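You operate a simulated robot arm through the tools that you are given. There is no shell and no other tool.

Carry out the task below with a simulated robot arm. There is one attempt and no reset: what you move stays moved.

TASK
Steam the deep crease out of the blue pillowcase and iron it flat.
Fine: the iron is at three dots, 200 degrees: handle only, free hand clear of the steam; iron on its rest, steam switch and dial off; socket off, then the plug out onto the board. Set down upright: grey plug.

It is judged by the outcome, as a careful person would: the job done as asked, and still so three seconds after it is handed in. It fails if anything else is knocked over, pushed out of place, dropped, spilled or broken.

THE ROBOT
A 6-joint arm with a two-finger parallel gripper, fixed in place. Base frame: the origin is at the foot of the arm, x ahead of it, y to its left, z up; the work surface is at about z = 84. Readings come in cm, degrees, newtons and seconds.
Its first joint turns from -166.0 to 166.0 degrees. Payload 3.91 kg.
The tool frame sits at the grasp point between the pads (the TCP): z along the fingers, y along the line on which they close. The tips reach 3 cm beyond it. The gripper opens to 11 cm. The fingers are 2 cm wide and 1 cm thick; the gripper's body (4.8 by 11.2 cm) begins 5.5 cm behind the TCP.
Orientation is that of the tool frame in the base frame, as a unit quaternion [x, y, z, w]. With the fingers straight down and closing along the base's y, the tool's x points along the base's -x, its y along +y and its z along -z.

THE INTERFACE
- The arm moves only by the tool nudge_tool. Its argument "series" is a list of rows, each a list of 7 numbers: the shift along the tool's x, y, z in m, then the turn, a rotation vector about the tool's x, y, z in degrees, then the opening, from 0 (shut) to 1 (fully open). In form: [[dx, dy, dz, rx, ry, rz, grip], ...]. A call has 1 to 20 rows; each row shifts and turns the commanded pose from where the row before left it, along the tool's axes as they then stand. Rows are played at 5 a second. More than 5 cm and 8.6 degrees between two rows, or a gripper value outside its range, and nothing of the call is played. A pose out of reach is approached as far as the arm can. The call stops where the force on the tool passes 90 N (or 10 N more than at its start, if that is more) or the arm is blocked; 0.2 s more then pass. Each finger travels about 10.8 cm/s and halts on what it meets, pressing with about 30 N; the grip force reading is that of the motor and also rises with nothing between the fingers. The clock runs only during rows and for 0.2 s after the last one: add rows that do not move to give the fingers time. The reply holds the time, the measured pose of the TCP, the force on the tool along the base axes, the opening and the grip force, in the units named above and with some noise, with the torque about the TCP (base axes, N m) and any sound that the robot's microphone picked up, and new pictures: "show" is both (left out), scene, wrist or none.
- Cameras (640 x 400 px; columns grow to the right, rows downward): "scene" is fixed at [40.1, 50.14, 141.08]; the picture's right is [-0.82, -0.57, 0.00], its down [-0.38, 0.55, -0.75] and it looks along [0.43, -0.61, -0.67] (base axes); focal length 268 px, centre (320, 200). "wrist" rides on the gripper at [7.2, 1.7, -10.3] in the tool frame; the picture's right is [-0.23, 0.97, 0.00], its down [-0.76, -0.18, -0.62] and it looks along [-0.61, -0.14, 0.78] (tool axes); focal length 222 px, centre (320, 200). There is no depth. A picture from a camera that has moved, and an enlarged one, comes with that camera's place and axes in the base frame and with its lens.
- zoom(camera, box): a new picture of the part [left, top, right, bottom] of that camera's present view, enlarged. It takes no simulated time.
- job_done(): hands the job in; it is judged then, once.

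Places have to be worked out from the pictures, the camera data and where the tool is seen. Open the gripper and draw the arm clear of the work before you hand the job in, unless the task says otherwise.

The tools are called as name(argument=value, ...) on one line, values as JSON. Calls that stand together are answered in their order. nudge_tool: Moves the arm, as the interface text tells. Its arguments: {"type":"object","properties":{"series":{"type":"array","items":{"type":"array","items":{"type":"number"}}},"show":{"type":"string","enum":["both","scene","wrist","none"]}},"required":["series"]} The other tools are called the same way: zoom (camera, box) takes an enlarged picture of a part of a camera's view; job_done () hands the job in.

At the start:

```text
time_s: 0.0
tcp_pos: [68.2, 17.84, 121.38]
tcp_rot: [0.0, 1.0, -0.001, 0.003]
wrist_force: [0.4, -0.2, -1.1]
moment: [0.0, 0.01, 0.01]
gripper_width: 11.0
finger_force: 0.1
```

scene: 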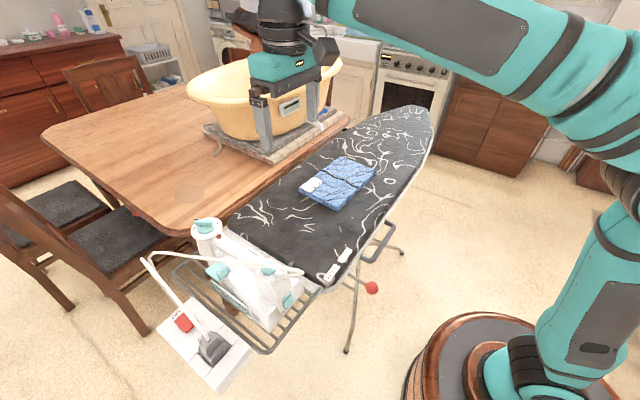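
wrist: 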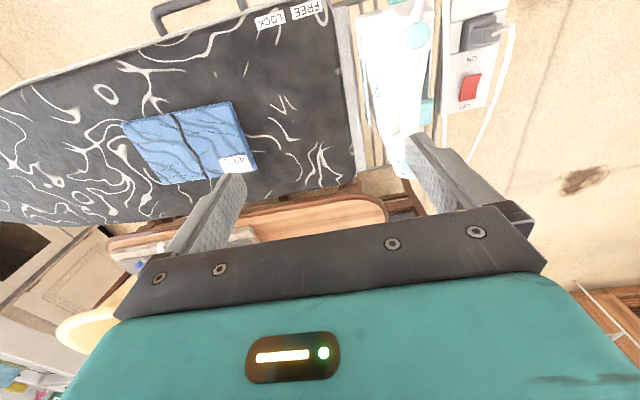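

I'll start by looking closely at the pillowcase, the iron, and the socket before moving anything.

zoom(camera="scene", box=[130, 200, 330, 390])

zoom(camera="scene", box=[280, 130, 400, 230])

zoom(camera="wrist", box=[330, 0, 530, 180])

zoom(camera="wrist", box=[90, 60, 310, 200])

```text
2.11 times, centred on (230, 295) of scene
camera zoom: at [40.1, 50.14, 141.08], right [-0.82, -0.57, 0.0], down [-0.38, 0.55, -0.75], along [0.43, -0.61, -0.67], focal length 565 px, centre (510, 0)
```

zoom: 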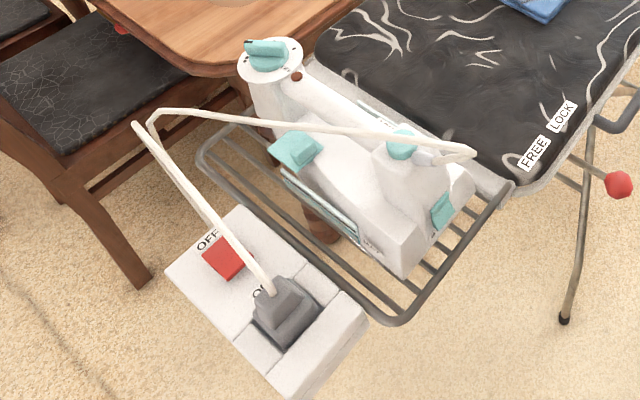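

```text
4.00 times, centred on (340, 180) of scene
camera zoom: at [40.1, 50.14, 141.08], right [-0.82, -0.57, 0.0], down [-0.38, 0.55, -0.75], along [0.43, -0.61, -0.67], focal length 1073 px, centre (240, 280)
```

zoom: 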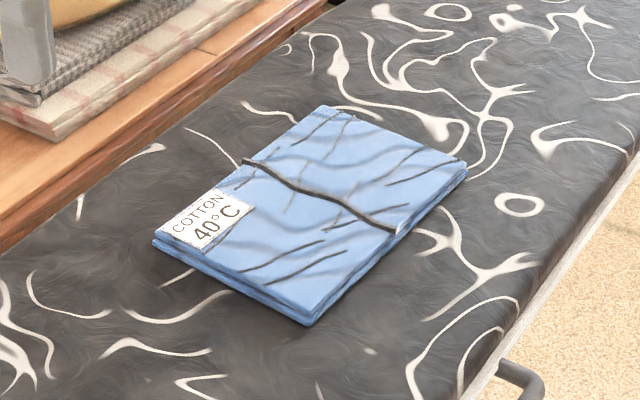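

```text
2.22 times, centred on (430, 90) of wrist
camera zoom: at [60.79, 19.64, 131.74], right [0.23, 0.97, 0.0], down [0.76, -0.18, 0.63], along [0.61, -0.14, -0.78], focal length 494 px, centre (76, 444)
```

zoom: 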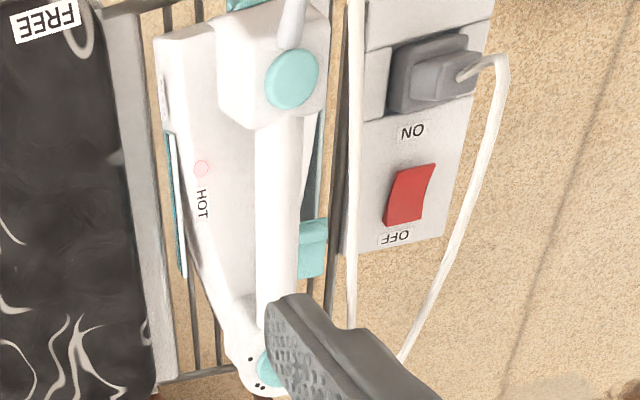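

```text
2.86 times, centred on (200, 130) of wrist
camera zoom: at [60.79, 19.64, 131.74], right [0.23, 0.97, 0.0], down [0.76, -0.18, 0.63], along [0.61, -0.14, -0.78], focal length 635 px, centre (663, 400)
```

zoom: 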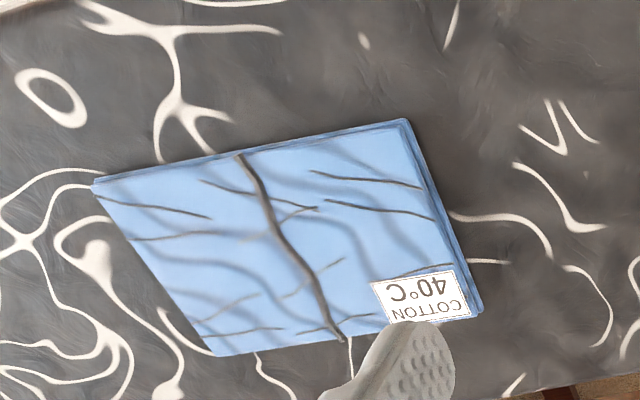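

The rough triangulation puts the pillowcase near [75.5, -12, 85], the iron along y≈31, and the plug near [68.6, 46, 85]. I need finer detail on the dial, the steam switch, the FREE/LOCK labels with the red-ball lever, and the plug.

zoom(camera="scene", box=[185, 210, 265, 260])

zoom(camera="scene", box=[250, 240, 320, 330])

zoom(camera="scene", box=[310, 210, 420, 360])

zoom(camera="scene", box=[150, 290, 260, 390])

zoom(camera="wrist", box=[230, 0, 350, 60])

zoom(camera="wrist", box=[350, 0, 450, 70])

zoom(camera="wrist", box=[370, 60, 470, 190])

```text
8.00 times, centred on (225, 235) of scene
camera zoom: at [40.1, 50.14, 141.08], right [-0.82, -0.57, 0.0], down [-0.38, 0.55, -0.75], along [0.43, -0.61, -0.67], focal length 2146 px, centre (1080, -80)
```

zoom: 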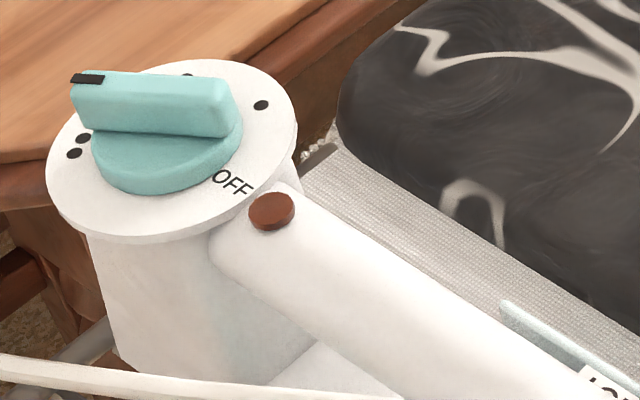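

```text
4.44 times, centred on (285, 285) of scene
camera zoom: at [40.1, 50.14, 141.08], right [-0.82, -0.57, 0.0], down [-0.38, 0.55, -0.75], along [0.43, -0.61, -0.67], focal length 1192 px, centre (476, -178)
```

zoom: 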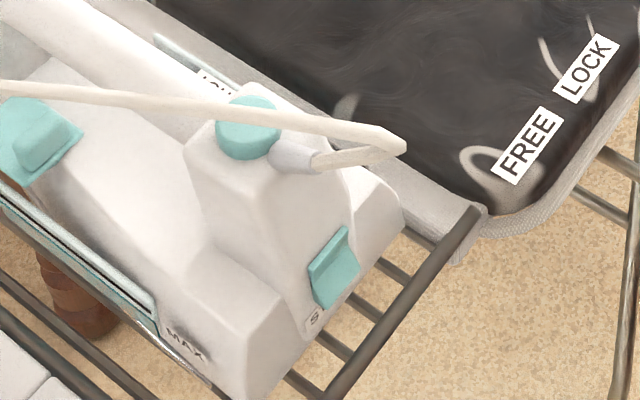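

```text
2.67 times, centred on (365, 285) of scene
camera zoom: at [40.1, 50.14, 141.08], right [-0.82, -0.57, 0.0], down [-0.38, 0.55, -0.75], along [0.43, -0.61, -0.67], focal length 715 px, centre (200, -27)
```

zoom: 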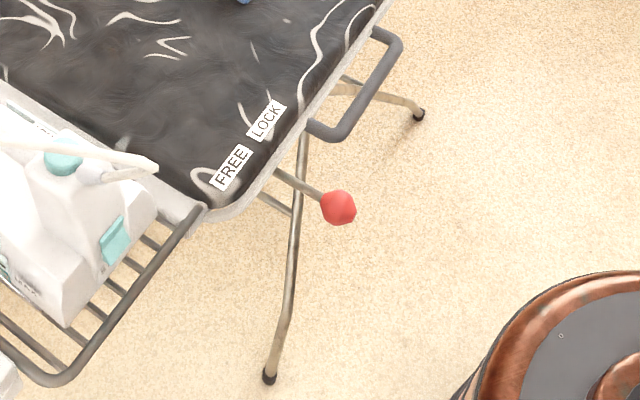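

```text
4.00 times, centred on (205, 340) of scene
camera zoom: at [40.1, 50.14, 141.08], right [-0.82, -0.57, 0.0], down [-0.38, 0.55, -0.75], along [0.43, -0.61, -0.67], focal length 1073 px, centre (780, -360)
```

zoom: 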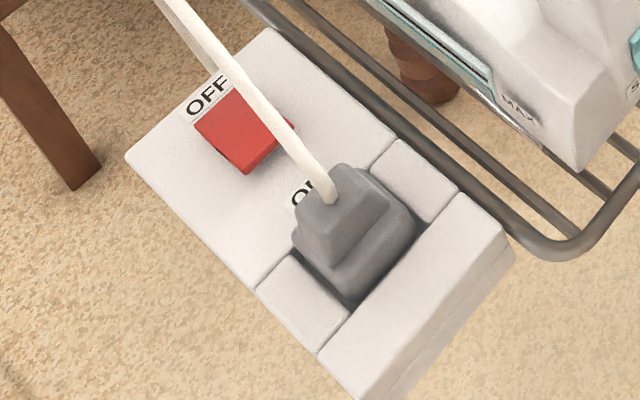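

```text
5.33 times, centred on (290, 30) of wrist
camera zoom: at [60.79, 19.64, 131.74], right [0.23, 0.97, 0.0], down [0.76, -0.18, 0.63], along [0.61, -0.14, -0.78], focal length 1185 px, centre (480, 1107)
```

zoom: 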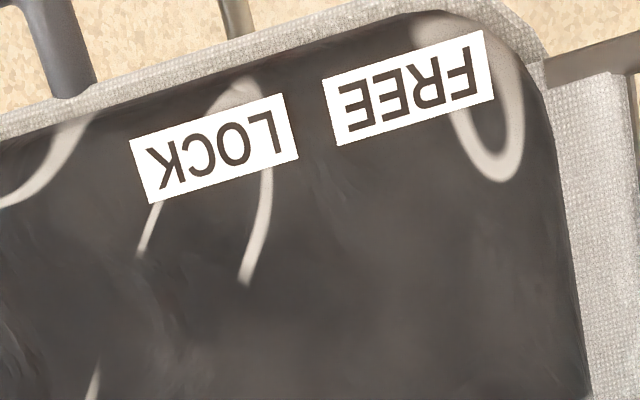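

```text
5.71 times, centred on (400, 35) of wrist
camera zoom: at [60.79, 19.64, 131.74], right [0.23, 0.97, 0.0], down [0.76, -0.18, 0.63], along [0.61, -0.14, -0.78], focal length 1269 px, centre (-137, 1143)
```

zoom: 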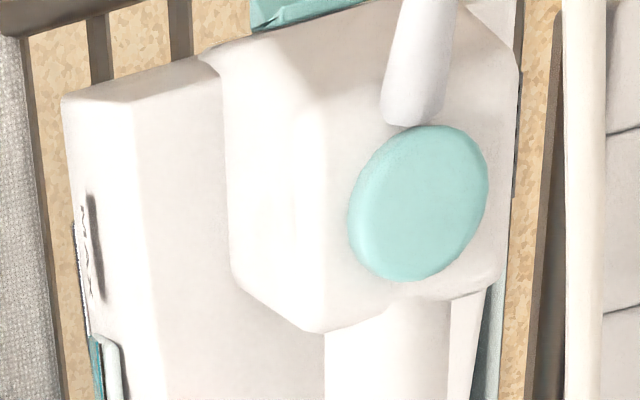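

```text
3.08 times, centred on (420, 125) of wrist
camera zoom: at [60.79, 19.64, 131.74], right [0.23, 0.97, 0.0], down [0.76, -0.18, 0.63], along [0.61, -0.14, -0.78], focal length 684 px, centre (12, 431)
```

zoom: 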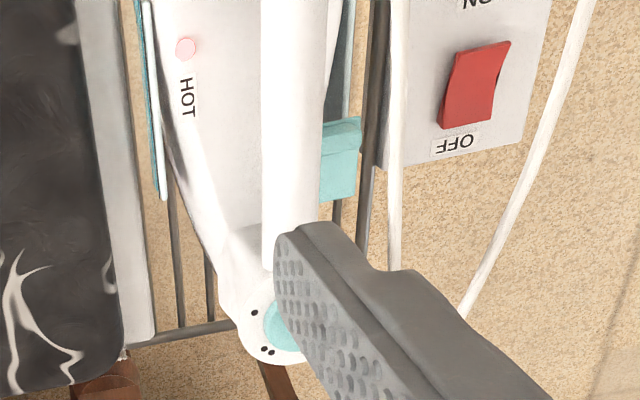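

The dial's pointer is partly hidden, and the lever's FREE or LOCK state is unclear. I'll move back towards the base in free space, at z≈121 and well above everything, to see the lever, iron and socket with the wrist camera.

nudge_tool(series=[[0.04, 0.003, 0, 0, 0, 0, 1], [0.04, 0.003, 0, 0, 0, 0, 1], [0.04, 0.003, 0, 0, 0, 0, 1], [0.04, 0.003, 0, 0, 0, 0, 1], [0.04, 0.003, 0, 0, 0, 0, 1], [0.04, 0.003, 0, 0, 0, 0, 1], [0.04, 0.003, 0, 0, 0, 0, 1], [0, 0, 0, 0, 0, 0, 1]], show="both")

```text
time_s: 1.8
tcp_pos: [40.05, 20.01, 121.5]
tcp_rot: [0.0, 1.0, -0.001, 0.002]
wrist_force: [-0.2, -0.3, 1.4]
moment: [0.01, 0.02, -0.04]
gripper_width: 11.0
finger_force: 0.0
camera wrist: at [32.66, 21.74, 131.75], right [0.23, 0.97, 0.0], down [0.76, -0.18, 0.63], along [0.61, -0.14, -0.78], focal length 222 px, centre (320, 200)
```

scene: 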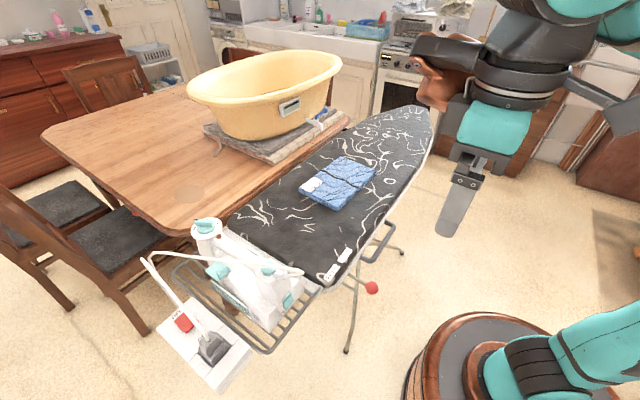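
wrist: 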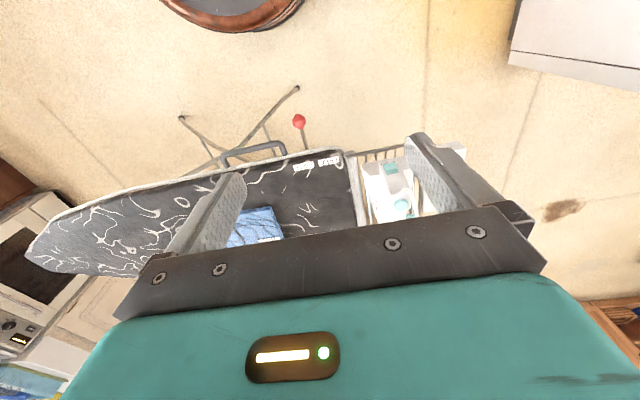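

The ball triangulates to about [50.3, 12.5, 77], level with the LOCK label at y≈12, where FREE is at y≈18.4. I'll zoom to confirm before choosing the next move.

zoom(camera="wrist", box=[250, 90, 370, 190])

zoom(camera="wrist", box=[350, 130, 480, 230])

zoom(camera="scene", box=[180, 210, 310, 340])

```text
4.00 times, centred on (310, 140) of wrist
camera zoom: at [32.66, 21.74, 131.75], right [0.23, 0.97, 0.0], down [0.76, -0.18, 0.63], along [0.61, -0.14, -0.78], focal length 888 px, centre (360, 440)
```

zoom: 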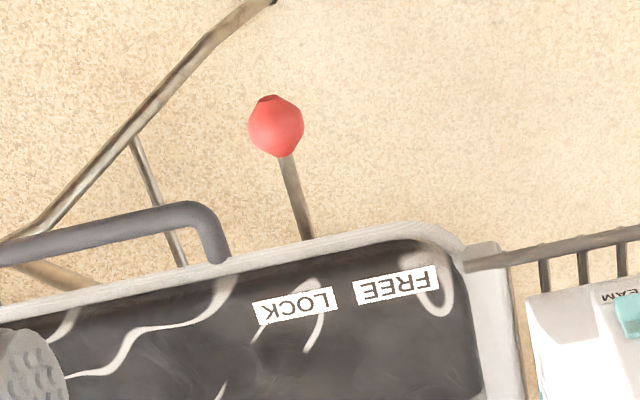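

```text
4.00 times, centred on (415, 180) of wrist
camera zoom: at [32.66, 21.74, 131.75], right [0.23, 0.97, 0.0], down [0.76, -0.18, 0.63], along [0.61, -0.14, -0.78], focal length 888 px, centre (-60, 280)
```

zoom: 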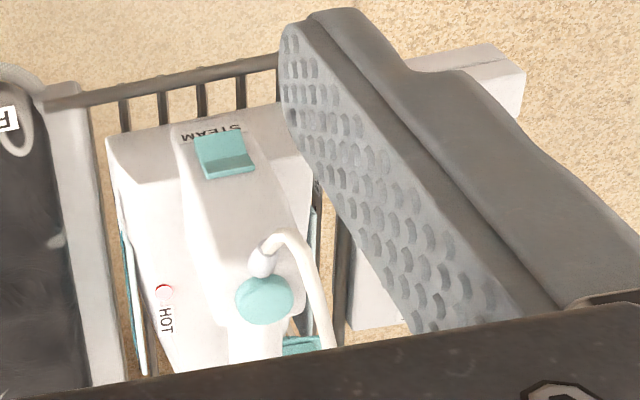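

```text
3.08 times, centred on (245, 275) of scene
camera zoom: at [40.1, 50.14, 141.08], right [-0.82, -0.57, 0.0], down [-0.38, 0.55, -0.75], along [0.43, -0.61, -0.67], focal length 825 px, centre (551, -31)
```

zoom: 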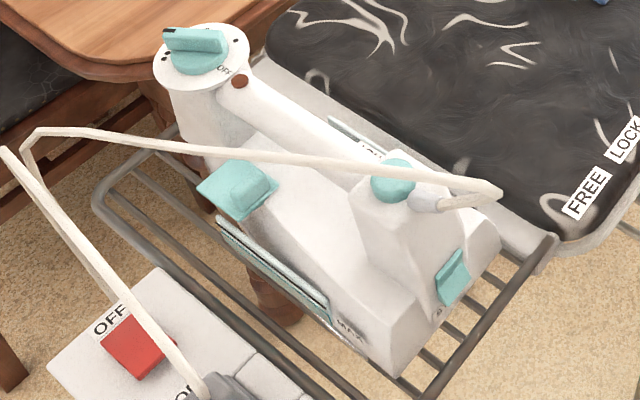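

The lever lies parallel to x at y≈12.6, which is the LOCK position, so I'll leave it alone. Next I'll move in behind the heel of the iron, staying above z≈110, to see the STEAM switch, the button and the "HOT" indicator.

nudge_tool(series=[[-0.03, 0.025, 0.025, 0, 0, 0, 1], [-0.03, 0.025, 0.025, 0, 0, 0, 1], [-0.03, 0.025, 0.025, 0, 0, 0, 1], [-0.01, 0.01, 0.015, 0, 0, 0, 1], [0, 0, 0, 0, 0, 0, 1]], show="wrist")

```text
time_s: 3.0
tcp_pos: [50.23, 28.48, 112.45]
tcp_rot: [0.0, 1.0, -0.001, 0.003]
wrist_force: [0.6, -0.5, -0.8]
moment: [-0.02, 0.0, -0.02]
gripper_width: 10.99
finger_force: 0.2
camera wrist: at [42.82, 30.26, 122.74], right [0.23, 0.97, 0.0], down [0.76, -0.18, 0.63], along [0.61, -0.14, -0.78], focal length 222 px, centre (320, 200)
```

wrist: 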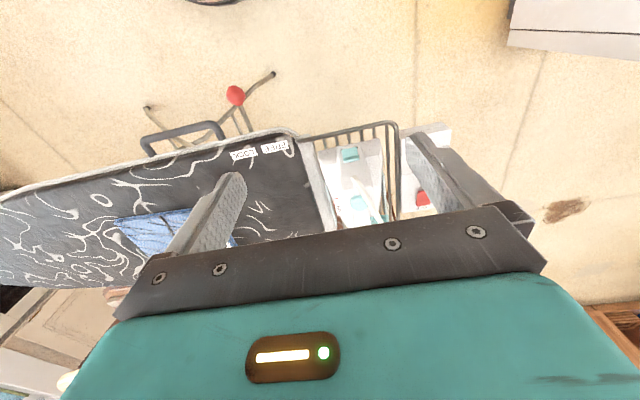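

zoom(camera="wrist", box=[300, 120, 440, 225])

zoom(camera="wrist", box=[325, 140, 385, 180])

zoom(camera="wrist", box=[330, 175, 390, 220])

```text
3.81 times, centred on (370, 172) of wrist
camera zoom: at [42.82, 30.26, 122.74], right [0.23, 0.97, 0.0], down [0.76, -0.18, 0.63], along [0.61, -0.14, -0.78], focal length 846 px, centre (130, 305)
```

zoom: 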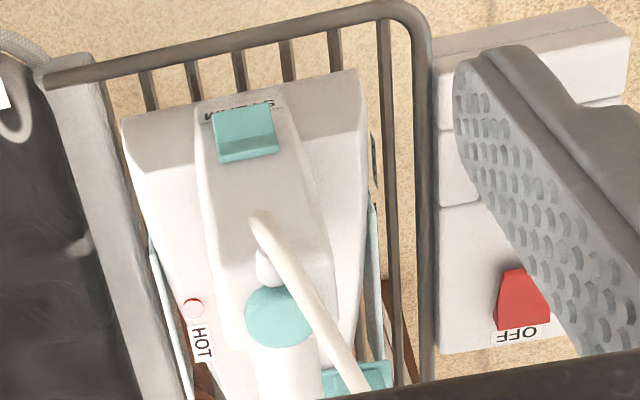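

```text
10.00 times, centred on (355, 160) of wrist
camera zoom: at [42.82, 30.26, 122.74], right [0.23, 0.97, 0.0], down [0.76, -0.18, 0.63], along [0.61, -0.14, -0.78], focal length 2221 px, centre (-30, 600)
```

zoom: 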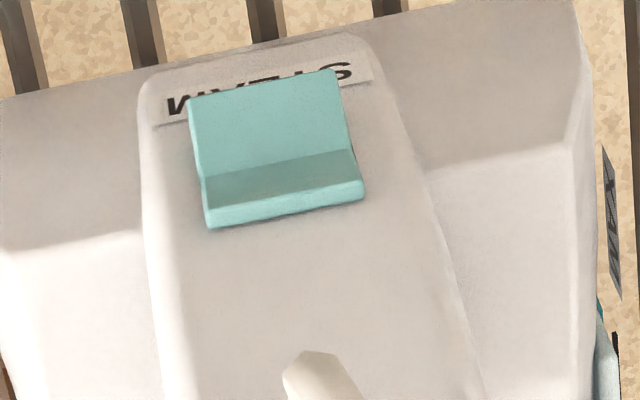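

```text
8.89 times, centred on (360, 198) of wrist
camera zoom: at [42.82, 30.26, 122.74], right [0.23, 0.97, 0.0], down [0.76, -0.18, 0.63], along [0.61, -0.14, -0.78], focal length 1974 px, centre (-36, 222)
```

zoom: 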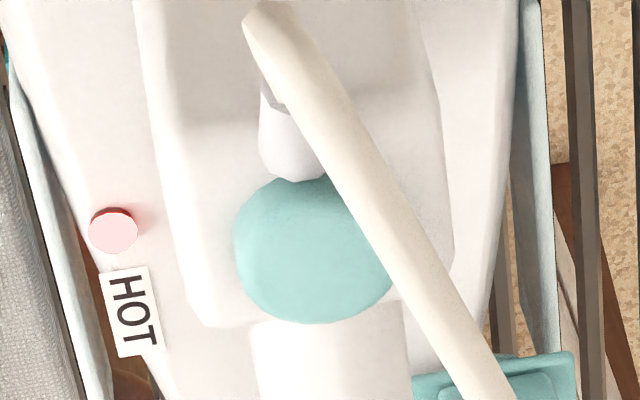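

The red HOT lamp is lit, and the STEAM rocker sits on the heel's rear slope at about [61.6, 31.4, 88]. I'll go over the socket at a safe height to read its switch and the plug shape, which should also tell me how the rockers show on and off.

nudge_tool(series=[[-0.04, 0.04, 0, 0, 0, 0, 1], [-0.04, 0.04, 0, 0, 0, 0, 1], [-0.04, 0.04, 0, 0, 0, 0, 1], [-0.038, 0.035, 0, 0, 0, 0, 1], [0, 0, 0.04, 0, 0, 0, 1], [0, 0, 0.04, 0, 0, 0, 1], [0, 0, 0.02, 0, 0, 0, 1], [0, 0, 0, 0, 0, 0, 1]], show="both")

```text
refused: row 1 steps farther than a row can; nothing moved
```

That row exceeded 5 cm combined, so nothing moved. I'll repeat the same path in smaller steps.

nudge_tool(series=[[-0.032, 0.031, 0, 0, 0, 0, 1], [-0.032, 0.031, 0, 0, 0, 0, 1], [-0.032, 0.031, 0, 0, 0, 0, 1], [-0.032, 0.031, 0, 0, 0, 0, 1], [-0.03, 0.031, 0, 0, 0, 0, 1], [0, 0, 0.04, 0, 0, 0, 1], [0, 0, 0.04, 0, 0, 0, 1], [0, 0, 0.02, 0, 0, 0, 1], [0, 0, 0, 0, 0, 0, 1]], show="both")

```text
time_s: 5.0
tcp_pos: [66.17, 44.09, 102.46]
tcp_rot: [0.0, 1.0, -0.001, 0.002]
wrist_force: [0.7, 0.1, -0.2]
moment: [-0.01, 0.01, -0.01]
gripper_width: 11.01
finger_force: 0.1
camera wrist: at [58.73, 45.87, 112.8], right [0.23, 0.97, 0.0], down [0.76, -0.18, 0.63], along [0.61, -0.14, -0.78], focal length 222 px, centre (320, 200)
```

scene: 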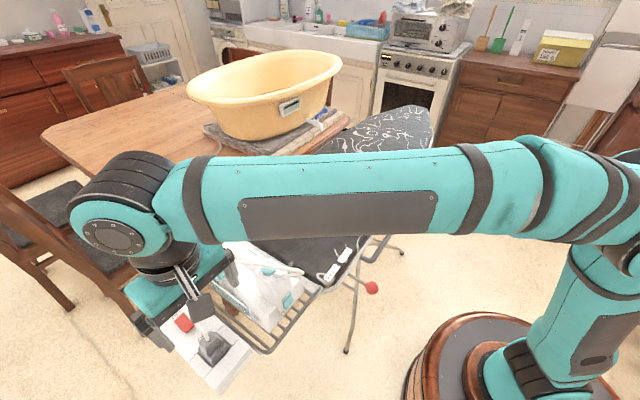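
wrist: 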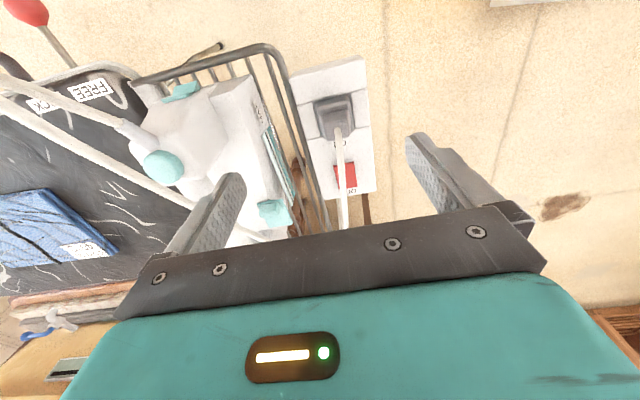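

The tool now hovers over the socket with no contact, so I'll zoom in on the switch, the plug, and the iron's side.

zoom(camera="wrist", box=[285, 50, 385, 215])

zoom(camera="wrist", box=[320, 150, 370, 200])

zoom(camera="wrist", box=[100, 60, 320, 245])

zoom(camera="scene", box=[150, 270, 270, 395])

```text
2.42 times, centred on (335, 132) of wrist
camera zoom: at [58.73, 45.87, 112.8], right [0.23, 0.97, 0.0], down [0.76, -0.18, 0.63], along [0.61, -0.14, -0.78], focal length 538 px, centre (284, 364)
```

zoom: 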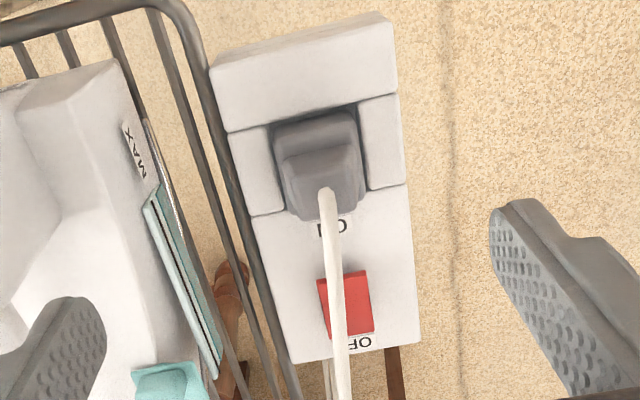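

```text
8.00 times, centred on (345, 175) of wrist
camera zoom: at [58.73, 45.87, 112.8], right [0.23, 0.97, 0.0], down [0.76, -0.18, 0.63], along [0.61, -0.14, -0.78], focal length 1777 px, centre (120, 400)
```

zoom: 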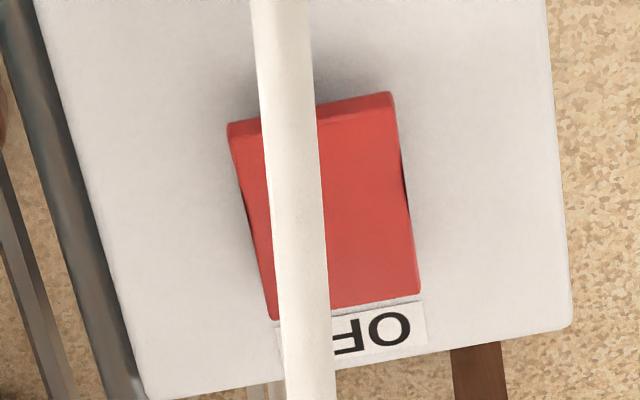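

```text
2.16 times, centred on (210, 152) of wrist
camera zoom: at [58.73, 45.87, 112.8], right [0.23, 0.97, 0.0], down [0.76, -0.18, 0.63], along [0.61, -0.14, -0.78], focal length 480 px, centre (558, 303)
```

zoom: 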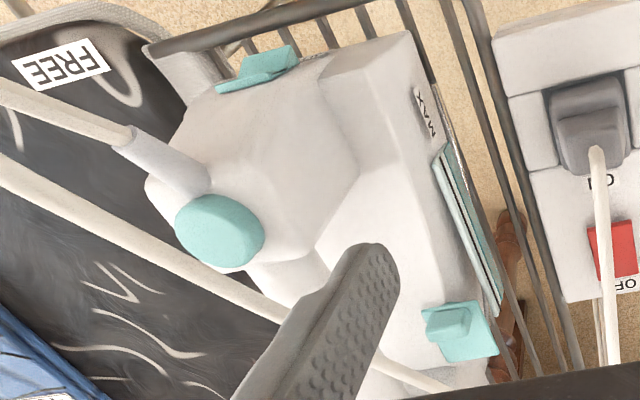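

```text
3.20 times, centred on (210, 332) of scene
camera zoom: at [40.1, 50.14, 141.08], right [-0.82, -0.57, 0.0], down [-0.38, 0.55, -0.75], along [0.43, -0.61, -0.67], focal length 858 px, centre (672, -224)
```

zoom: 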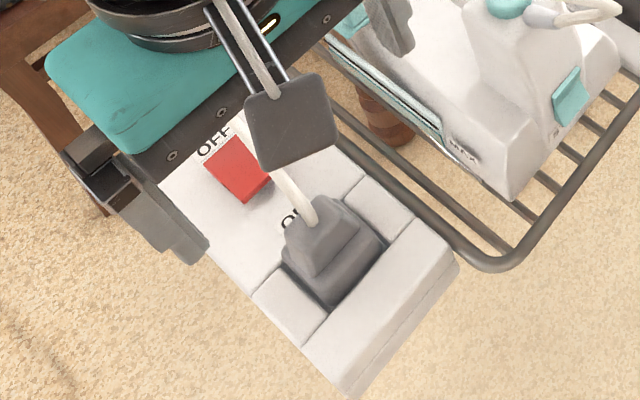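

The socket rocker's ON end, nearest the plug, shows its side edge, so I need to tell which end is raised. I'll zoom in on both rockers and the rest of the view from here.

zoom(camera="wrist", box=[155, 70, 215, 110])

zoom(camera="scene", box=[270, 280, 310, 315])

zoom(camera="scene", box=[165, 300, 215, 340])

zoom(camera="wrist", box=[0, 50, 180, 200])

```text
10.00 times, centred on (185, 90) of wrist
camera zoom: at [58.73, 45.87, 112.8], right [0.23, 0.97, 0.0], down [0.76, -0.18, 0.63], along [0.61, -0.14, -0.78], focal length 2221 px, centre (1670, 1300)
```

zoom: 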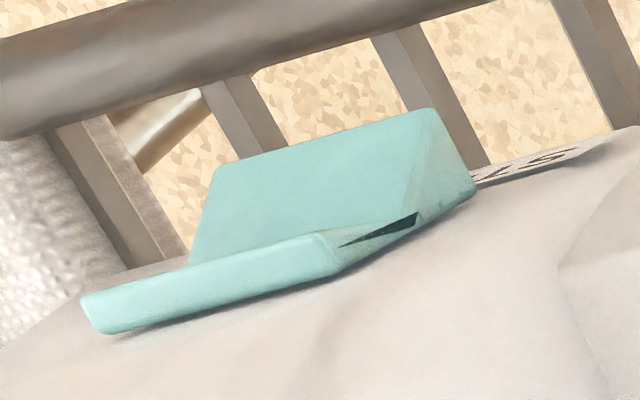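

```text
11.43 times, centred on (290, 298) of scene
camera zoom: at [40.1, 50.14, 141.08], right [-0.82, -0.57, 0.0], down [-0.38, 0.55, -0.75], along [0.43, -0.61, -0.67], focal length 3066 px, centre (663, -914)
```

zoom: 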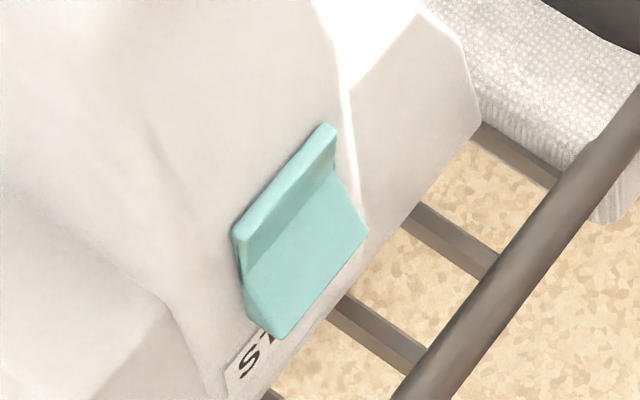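

```text
10.00 times, centred on (190, 320) of scene
camera zoom: at [40.1, 50.14, 141.08], right [-0.82, -0.57, 0.0], down [-0.38, 0.55, -0.75], along [0.43, -0.61, -0.67], focal length 2682 px, centre (1620, -1000)
```

zoom: 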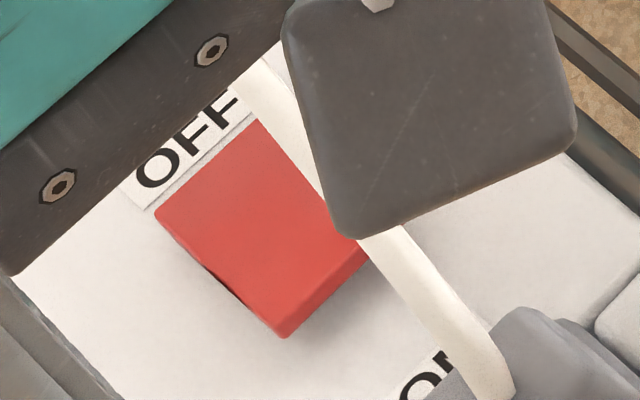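

```text
2.67 times, centred on (90, 125) of wrist
camera zoom: at [58.73, 45.87, 112.8], right [0.23, 0.97, 0.0], down [0.76, -0.18, 0.63], along [0.61, -0.14, -0.78], focal length 592 px, centre (933, 400)
```

zoom: 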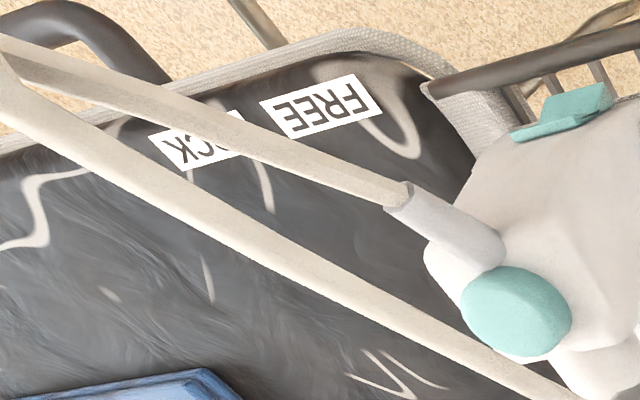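

Both rockers are V-shaped, and from above I can't tell which end is pressed. I'll back off to [53, 45, 99], which is open air behind the socket, then yaw and pitch the tool to get a low side view of the STEAM rocker.

nudge_tool(series=[[0.044, 0.003, 0, 0, 0, 0, 1], [0.044, 0.003, 0, 0, 0, 0, 1], [0.044, 0.003, 0, 0, 0, 0, 1], [0, 0, 0.02, 0, 0, 7.8, 1], [0, 0, 0.015, 0, 0, 7.8, 1], [0, 0, 0, 0, 0, 7.8, 1], [0, 0, 0, 0, 0, 7.8, 1], [0, 0, 0, 0, 0, 7.8, 1], [0, 0, 0, 0, 0, 8, 1], [0, 0, 0, 1.73, -7.28, 0, 1], [0, 0, 0, 1.73, -7.28, 0, 1], [0, 0, 0, 1.73, -7.28, 0, 1], [0, 0, 0, 1.73, -7.28, 0, 1], [0, 0, 0, 1.73, -7.28, 0, 1], [0, 0, 0, 1.73, -7.28, 0, 1], [0, 0, 0, 0, 0, 0, 1]], show="both")

```text
time_s: 8.4
tcp_pos: [52.85, 44.88, 98.86]
tcp_rot: [0.369, 0.847, -0.23, 0.306]
wrist_force: [-0.2, 0.9, 0.3]
moment: [-0.02, 0.0, -0.03]
gripper_width: 11.0
finger_force: 0.0
camera wrist: at [46.5, 55.8, 100.87], right [0.87, 0.5, 0.0], down [0.06, -0.1, 0.99], along [0.49, -0.86, -0.11], focal length 222 px, centre (320, 200)
```

scene: 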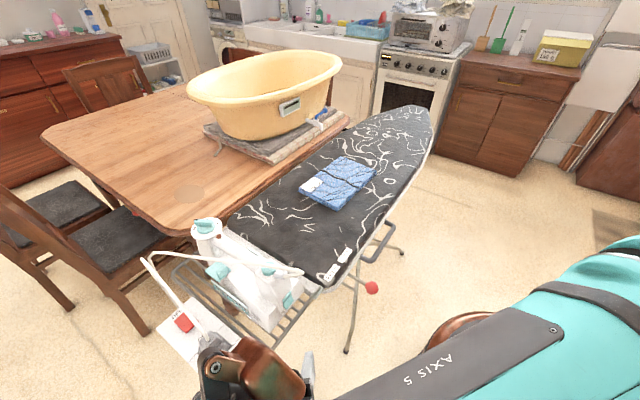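
wrist: 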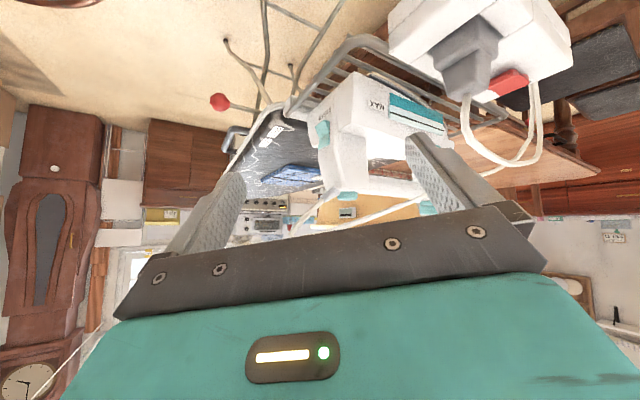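

This gives an upside-down side view of both switches and the iron's profile, so I'll zoom in on each of them.

zoom(camera="wrist", box=[290, 100, 350, 160])

zoom(camera="wrist", box=[470, 50, 550, 110])

zoom(camera="wrist", box=[270, 40, 470, 240])

zoom(camera="wrist", box=[380, 0, 590, 180])

```text
6.67 times, centred on (320, 130) of wrist
camera zoom: at [46.5, 55.8, 100.87], right [0.87, 0.5, 0.0], down [0.06, -0.1, 0.99], along [0.49, -0.86, -0.11], focal length 1481 px, centre (320, 667)
```

zoom: 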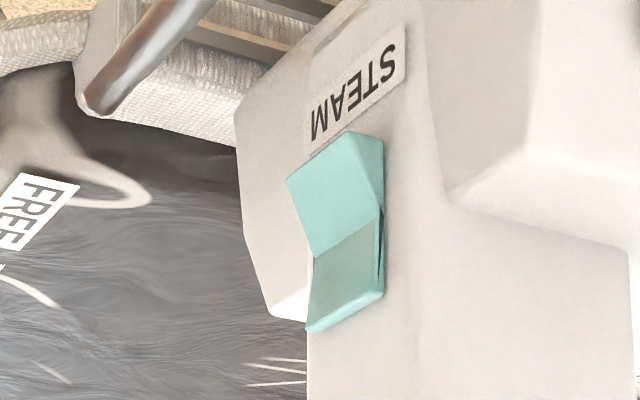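

```text
6.67 times, centred on (510, 80) of wrist
camera zoom: at [46.5, 55.8, 100.87], right [0.87, 0.5, 0.0], down [0.06, -0.1, 0.99], along [0.49, -0.86, -0.11], focal length 1481 px, centre (-947, 1000)
```

zoom: 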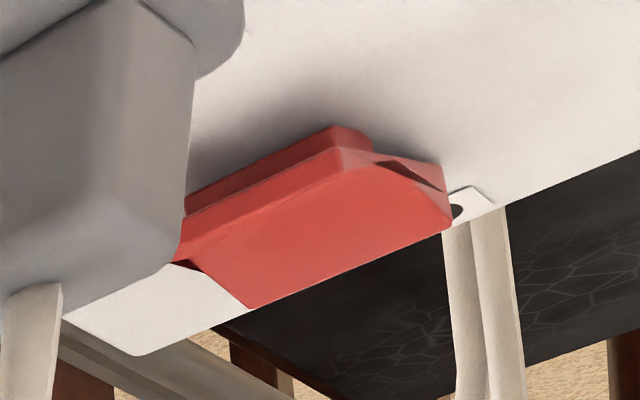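

```text
2.00 times, centred on (370, 140) of wrist
camera zoom: at [46.5, 55.8, 100.87], right [0.87, 0.5, 0.0], down [0.06, -0.1, 0.99], along [0.49, -0.86, -0.11], focal length 444 px, centre (220, 320)
```

zoom: 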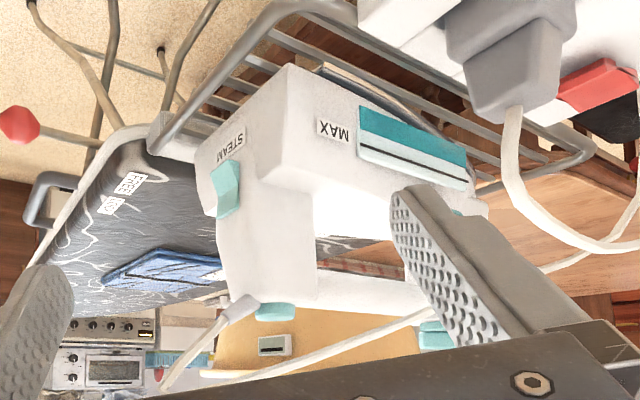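

```text
2.22 times, centred on (485, 90) of wrist
camera zoom: at [46.5, 55.8, 100.87], right [0.87, 0.5, 0.0], down [0.06, -0.1, 0.99], along [0.49, -0.86, -0.11], focal length 494 px, centre (-47, 444)
```

zoom: 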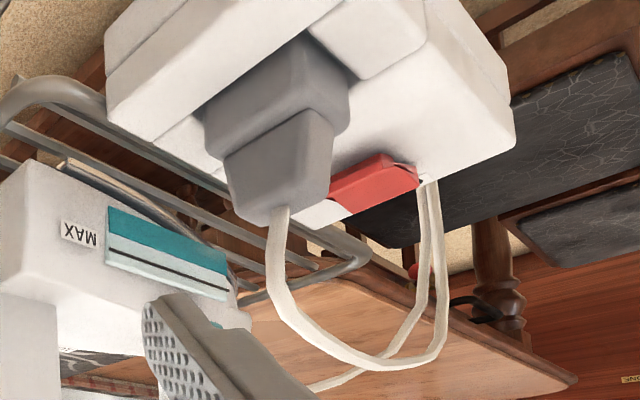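

The STEAM rocker's lower end, beside the label, stands proud, but the red one still needs a closer look. I'll zoom in further on both.

zoom(camera="wrist", box=[495, 65, 535, 100])

zoom(camera="wrist", box=[308, 112, 338, 152])

zoom(camera="wrist", box=[430, 0, 530, 120])

```text
11.43 times, centred on (515, 82) of wrist
camera zoom: at [46.5, 55.8, 100.87], right [0.87, 0.5, 0.0], down [0.06, -0.1, 0.99], along [0.49, -0.86, -0.11], focal length 2538 px, centre (-1909, 1543)
```

zoom: 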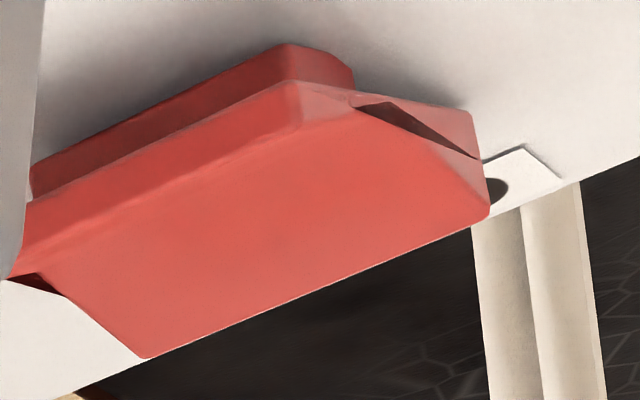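

```text
10.00 times, centred on (323, 132) of wrist
camera zoom: at [46.5, 55.8, 100.87], right [0.87, 0.5, 0.0], down [0.06, -0.1, 0.99], along [0.49, -0.86, -0.11], focal length 2221 px, centre (290, 880)
```

zoom: 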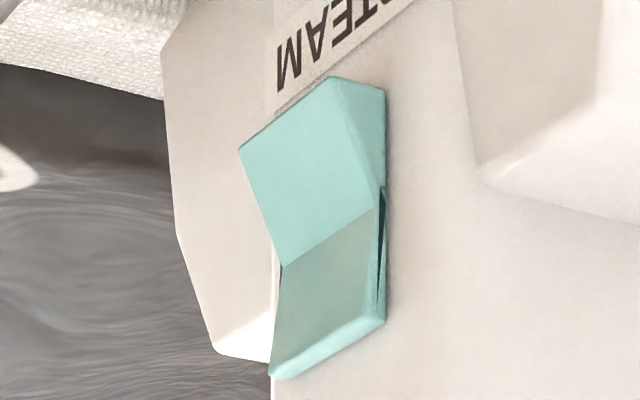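

```text
3.33 times, centred on (480, 60) of wrist
camera zoom: at [46.5, 55.8, 100.87], right [0.87, 0.5, 0.0], down [0.06, -0.1, 0.99], along [0.49, -0.86, -0.11], focal length 740 px, centre (-213, 667)
```

zoom: 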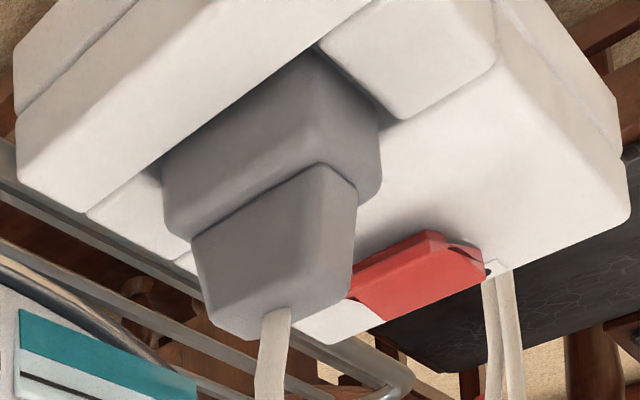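

I want a proper side profile of the red rocker and a clear view of the dial, which works best from the board side looking along +y. I'll undo the pitch, rise to z≈114, and start yawing round in free air.

nudge_tool(series=[[0, 0, 0, -1.73, 7.28, 0, 1], [0, 0, 0, -1.73, 7.28, 0, 1], [0, 0, 0, -1.73, 7.28, 0, 1], [0, 0, 0, -1.73, 7.28, 0, 1], [0, 0, 0, -1.73, 7.28, 0, 1], [0, 0, 0, -1.73, 7.28, 0, 1], [0, 0, -0.05, 0, 0, 0, 1], [0, 0, -0.05, 0, 0, 0, 1], [0, 0, -0.05, 0, 0, 0, 1], [0, 0, 0, 0, 0, -8.35, 1], [0, 0, 0, 0, 0, -8.35, 1], [0, 0, 0, 0, 0, -8.35, 1], [0, 0, 0, 0, 0, -8.35, 1], [0, 0, 0, 0, 0, -8.35, 1], [0, 0, 0, 0, 0, -8.35, 1], [0, 0, 0, 0, 0, -8.35, 1], [0, 0, 0, 0, 0, -8.35, 1], [0, 0, 0, 0, 0, -8.35, 1], [0, 0, 0, 0, 0, -8.35, 1], [0, 0, 0, 0, 0, -8.35, 1]], show="none")

```text
time_s: 12.6
tcp_pos: [52.86, 44.94, 113.75]
tcp_rot: [-0.383, 0.924, -0.001, 0.001]
wrist_force: [-0.4, -0.1, 0.1]
moment: [-0.02, -0.04, 0.01]
gripper_width: 11.0
finger_force: 0.0
```

Yaw is now at +45° with no contact. I'll finish the turn, then slide over to about [77, 29.5, 106] above the iron with roughly 5 cm clearance.

nudge_tool(series=[[0, 0, 0, 0, 0, -8.29, 1], [0, 0, 0, 0, 0, -8.29, 1], [0, 0, 0, 0, 0, -8.29, 1], [0, 0, 0, 0, 0, -8.29, 1], [0, 0, 0, 0, 0, -8.29, 1], [0, 0, 0, 0, 0, -8.29, 1], [0, 0, 0, 0, 0, -8.29, 1], [0.0292, -0.0286, 0, 0, 0, 0, 1], [0.0292, -0.0286, 0, 0, 0, 0, 1], [0.0292, -0.0286, 0, 0, 0, 0, 1], [0.0292, -0.0286, 0, 0, 0, 0, 1], [0.0292, -0.0286, 0, 0, 0, 0, 1], [0.0292, -0.0286, 0, 0, 0, 0, 1], [0.0292, -0.0286, 0, 0, 0, 0, 1], [0, 0, 0.035, 0, 0, 0, 1], [0, 0, 0.035, 0, 0, 0, 1], [0, 0, 0, 0, 0, 0, 1]], show="both")

```text
time_s: 16.2
tcp_pos: [76.73, 29.59, 106.97]
tcp_rot: [0.782, -0.624, 0.001, 0.001]
wrist_force: [0.2, 0.0, 0.6]
moment: [-0.01, -0.02, -0.01]
gripper_width: 10.99
finger_force: 0.1
camera wrist: at [76.64, 22.19, 117.22], right [-1.0, 0.0, 0.0], down [0.0, 0.78, 0.62], along [0.01, 0.62, -0.78], focal length 222 px, centre (320, 200)
```

scene: 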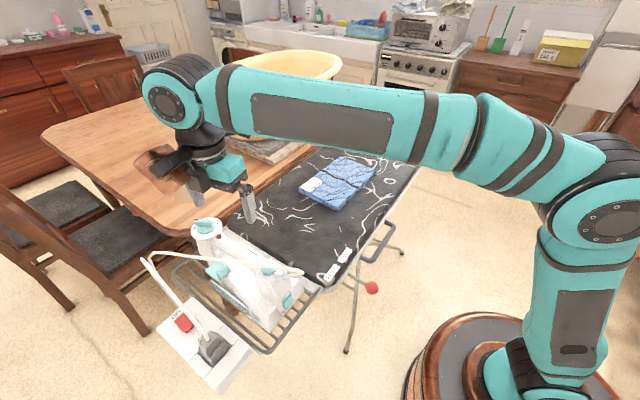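
wrist: 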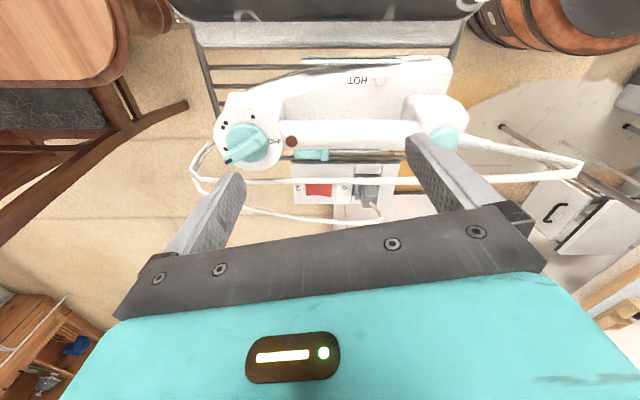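

This is a good top view of the iron, dial and socket. I'll zoom in on the dial, the red rocker and the handle.

zoom(camera="wrist", box=[200, 90, 310, 180])

zoom(camera="wrist", box=[290, 165, 360, 210])

zoom(camera="wrist", box=[190, 40, 490, 230])

```text
4.44 times, centred on (255, 135) of wrist
camera zoom: at [76.64, 22.19, 117.22], right [-1.0, 0.0, 0.0], down [0.0, 0.78, 0.62], along [0.01, 0.62, -0.78], focal length 987 px, centre (609, 489)
```

zoom: 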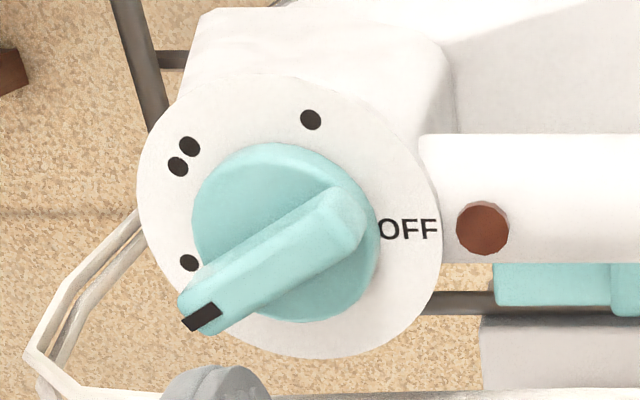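

```text
8.89 times, centred on (325, 188) of wrist
camera zoom: at [76.64, 22.19, 117.22], right [-1.0, 0.0, 0.0], down [0.0, 0.78, 0.62], along [0.01, 0.62, -0.78], focal length 1974 px, centre (276, 311)
```

zoom: 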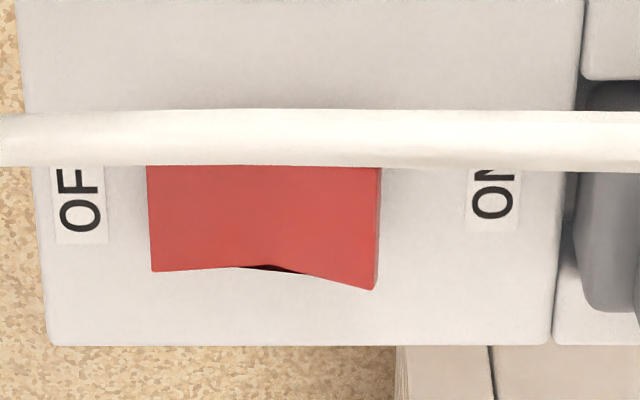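

```text
2.11 times, centred on (340, 135) of wrist
camera zoom: at [76.64, 22.19, 117.22], right [-1.0, 0.0, 0.0], down [0.0, 0.78, 0.62], along [0.01, 0.62, -0.78], focal length 468 px, centre (278, 337)
```

zoom: 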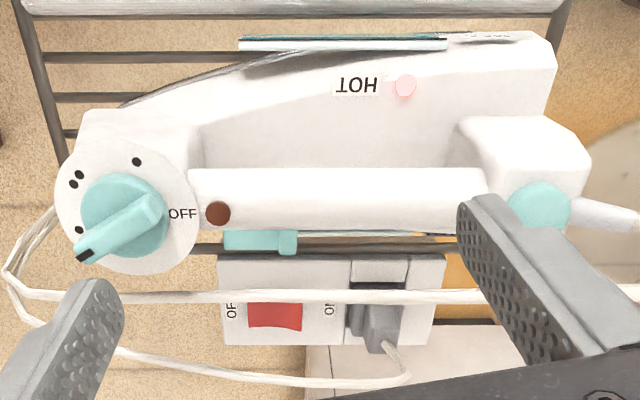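

The dial pointer lines up with the three-dot mark, about 71° past the two-dot mark, so heat is set correctly. The red rocker's ON end is about 0.85 cm proud, and the STEAM rocker's label end, at [60.3, 31.4, 87.6], is proud too. I'll go round behind the heel to press the STEAM end and listen for the result.

nudge_tool(series=[[0, 0, -0.04, 0, 0, 0, 1], [0, 0, -0.04, 0, 0, 0, 1], [-0.0117, 0.0393, 0, 0, 0, 0, 1], [-0.0117, 0.0393, 0, 0, 0, 0, 1], [-0.0117, 0.0393, 0, 0, 0, 0, 1], [-0.0117, 0.0393, 0, 0, 0, 0, 1], [-0.0117, 0.0393, 0, 0, 0, 0, 1], [-0.0117, 0.0393, 0, 0, 0, 0, 1], [-0.0117, 0.0393, 0, 0, 0, 0, 1], [0, 0, 0, 0, 0, 8.5, 1], [0, 0, 0, 0, 0, 8.5, 1], [0, 0, 0, 0, 0, 8.5, 1], [0, 0, 0, 0, 0, 8.5, 1], [0, 0, 0, 0, 0, 8.5, 1], [0, 0, 0, 0, 0, 8.5, 1], [0, 0, 0, 0, 0, 8.5, 1], [0, 0, 0, 0, 0, 8.5, 1], [0, 0, 0, 0, 0, 8.5, 1], [0, 0, 0, 0, 0, 8.5, 1], [0, 0, 0, 0, 0, 8.5, 1]], show="none")

```text
time_s: 20.4
tcp_pos: [48.3, 31.27, 114.98]
tcp_rot: [-0.08, 0.997, 0.0, 0.001]
wrist_force: [-0.1, 0.5, 0.0]
moment: [0.0, 0.0, 0.02]
gripper_width: 11.03
finger_force: 0.0
```

I'm at [48.3, 31.3, 115] in clear air. I'll square the yaw, pitch the closed fingers forward 60°, and come down behind the heel to TCP≈[52, 31.4, 88.5], leaving about 5 cm to the rocker.

nudge_tool(series=[[0, 0, 0, 0, 0, 4.6, 0.5], [0, 0, 0, 0, 0, 4.6, 0], [0, 0, 0, 0, -7.5, 0, 0], [0, 0, 0, 0, -7.5, 0, 0], [0, 0, 0, 0, -7.5, 0, 0], [0, 0, 0, 0, -7.5, 0, 0], [0, 0, 0, 0, -7.5, 0, 0], [0, 0, 0, 0, -7.5, 0, 0], [0, 0, 0, 0, -7.5, 0, 0], [0, 0, 0, 0, -7.5, 0, 0], [0.0345, 0, 0.0268, 0, 0, 0, 0], [0.0345, 0, 0.0268, 0, 0, 0, 0], [0.0345, 0, 0.0268, 0, 0, 0, 0], [0.0345, 0, 0.0268, 0, 0, 0, 0], [0.0345, 0, 0.0268, 0, 0, 0, 0], [0.0345, 0, 0.0268, 0, 0, 0, 0], [0, 0, 0, 0, 0, 0, 0], [0, 0, 0, 0, 0, 0, 0]], show="both")

```text
time_s: 24.2
tcp_pos: [51.76, 31.09, 88.79]
tcp_rot: [-0.002, 0.865, 0.0, 0.501]
wrist_force: [1.0, -1.1, 0.2]
moment: [0.0, 0.0, 0.01]
gripper_width: 0.01
finger_force: 29.8
camera wrist: at [39.09, 32.81, 87.64], right [0.11, 0.97, 0.2], down [-0.16, -0.18, 0.97], along [0.98, -0.14, 0.14], focal length 222 px, centre (320, 200)
```

scene: 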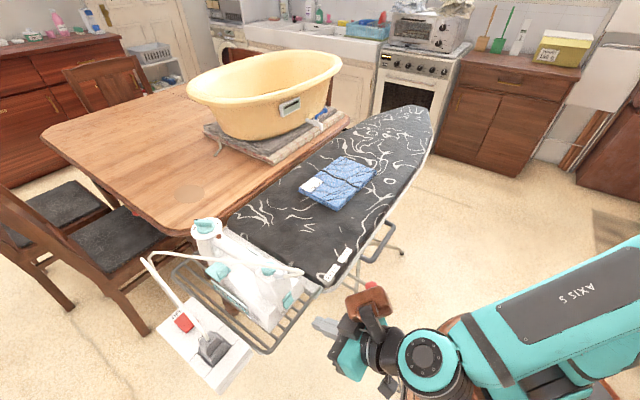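
wrist: 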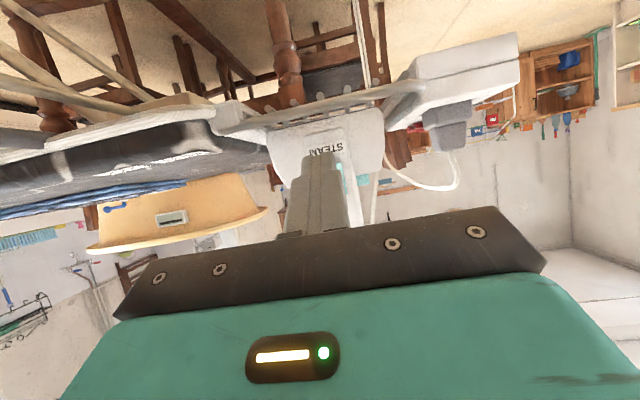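

I can now see the heel edge-on with the closed fingers in front. I'll zoom in to check the alignment of the fingertips with the rocker.

zoom(camera="wrist", box=[250, 90, 410, 210])

zoom(camera="scene", box=[240, 240, 360, 360])

```text
3.33 times, centred on (330, 150) of wrist
camera zoom: at [39.09, 32.81, 87.64], right [0.11, 0.97, 0.2], down [-0.16, -0.18, 0.97], along [0.98, -0.14, 0.14], focal length 740 px, centre (287, 367)
```

zoom: 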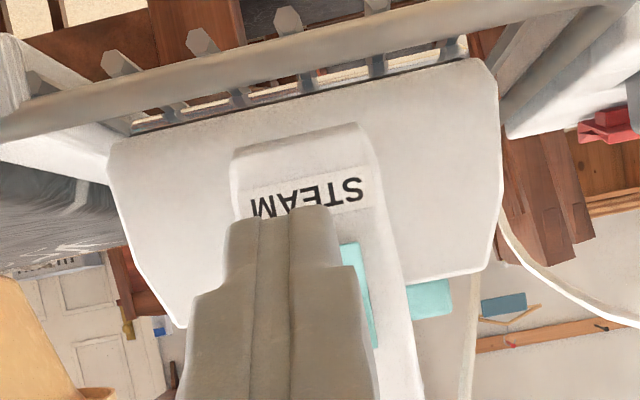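

```text
3.33 times, centred on (300, 300) of scene
camera zoom: at [40.1, 50.14, 141.08], right [-0.82, -0.57, 0.0], down [-0.38, 0.55, -0.75], along [0.43, -0.61, -0.67], focal length 894 px, centre (387, -133)
```

zoom: 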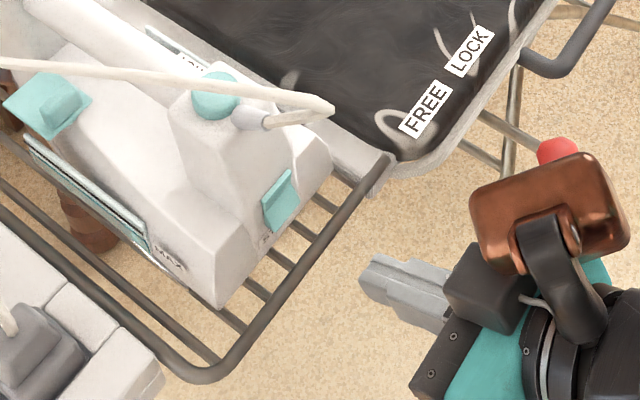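

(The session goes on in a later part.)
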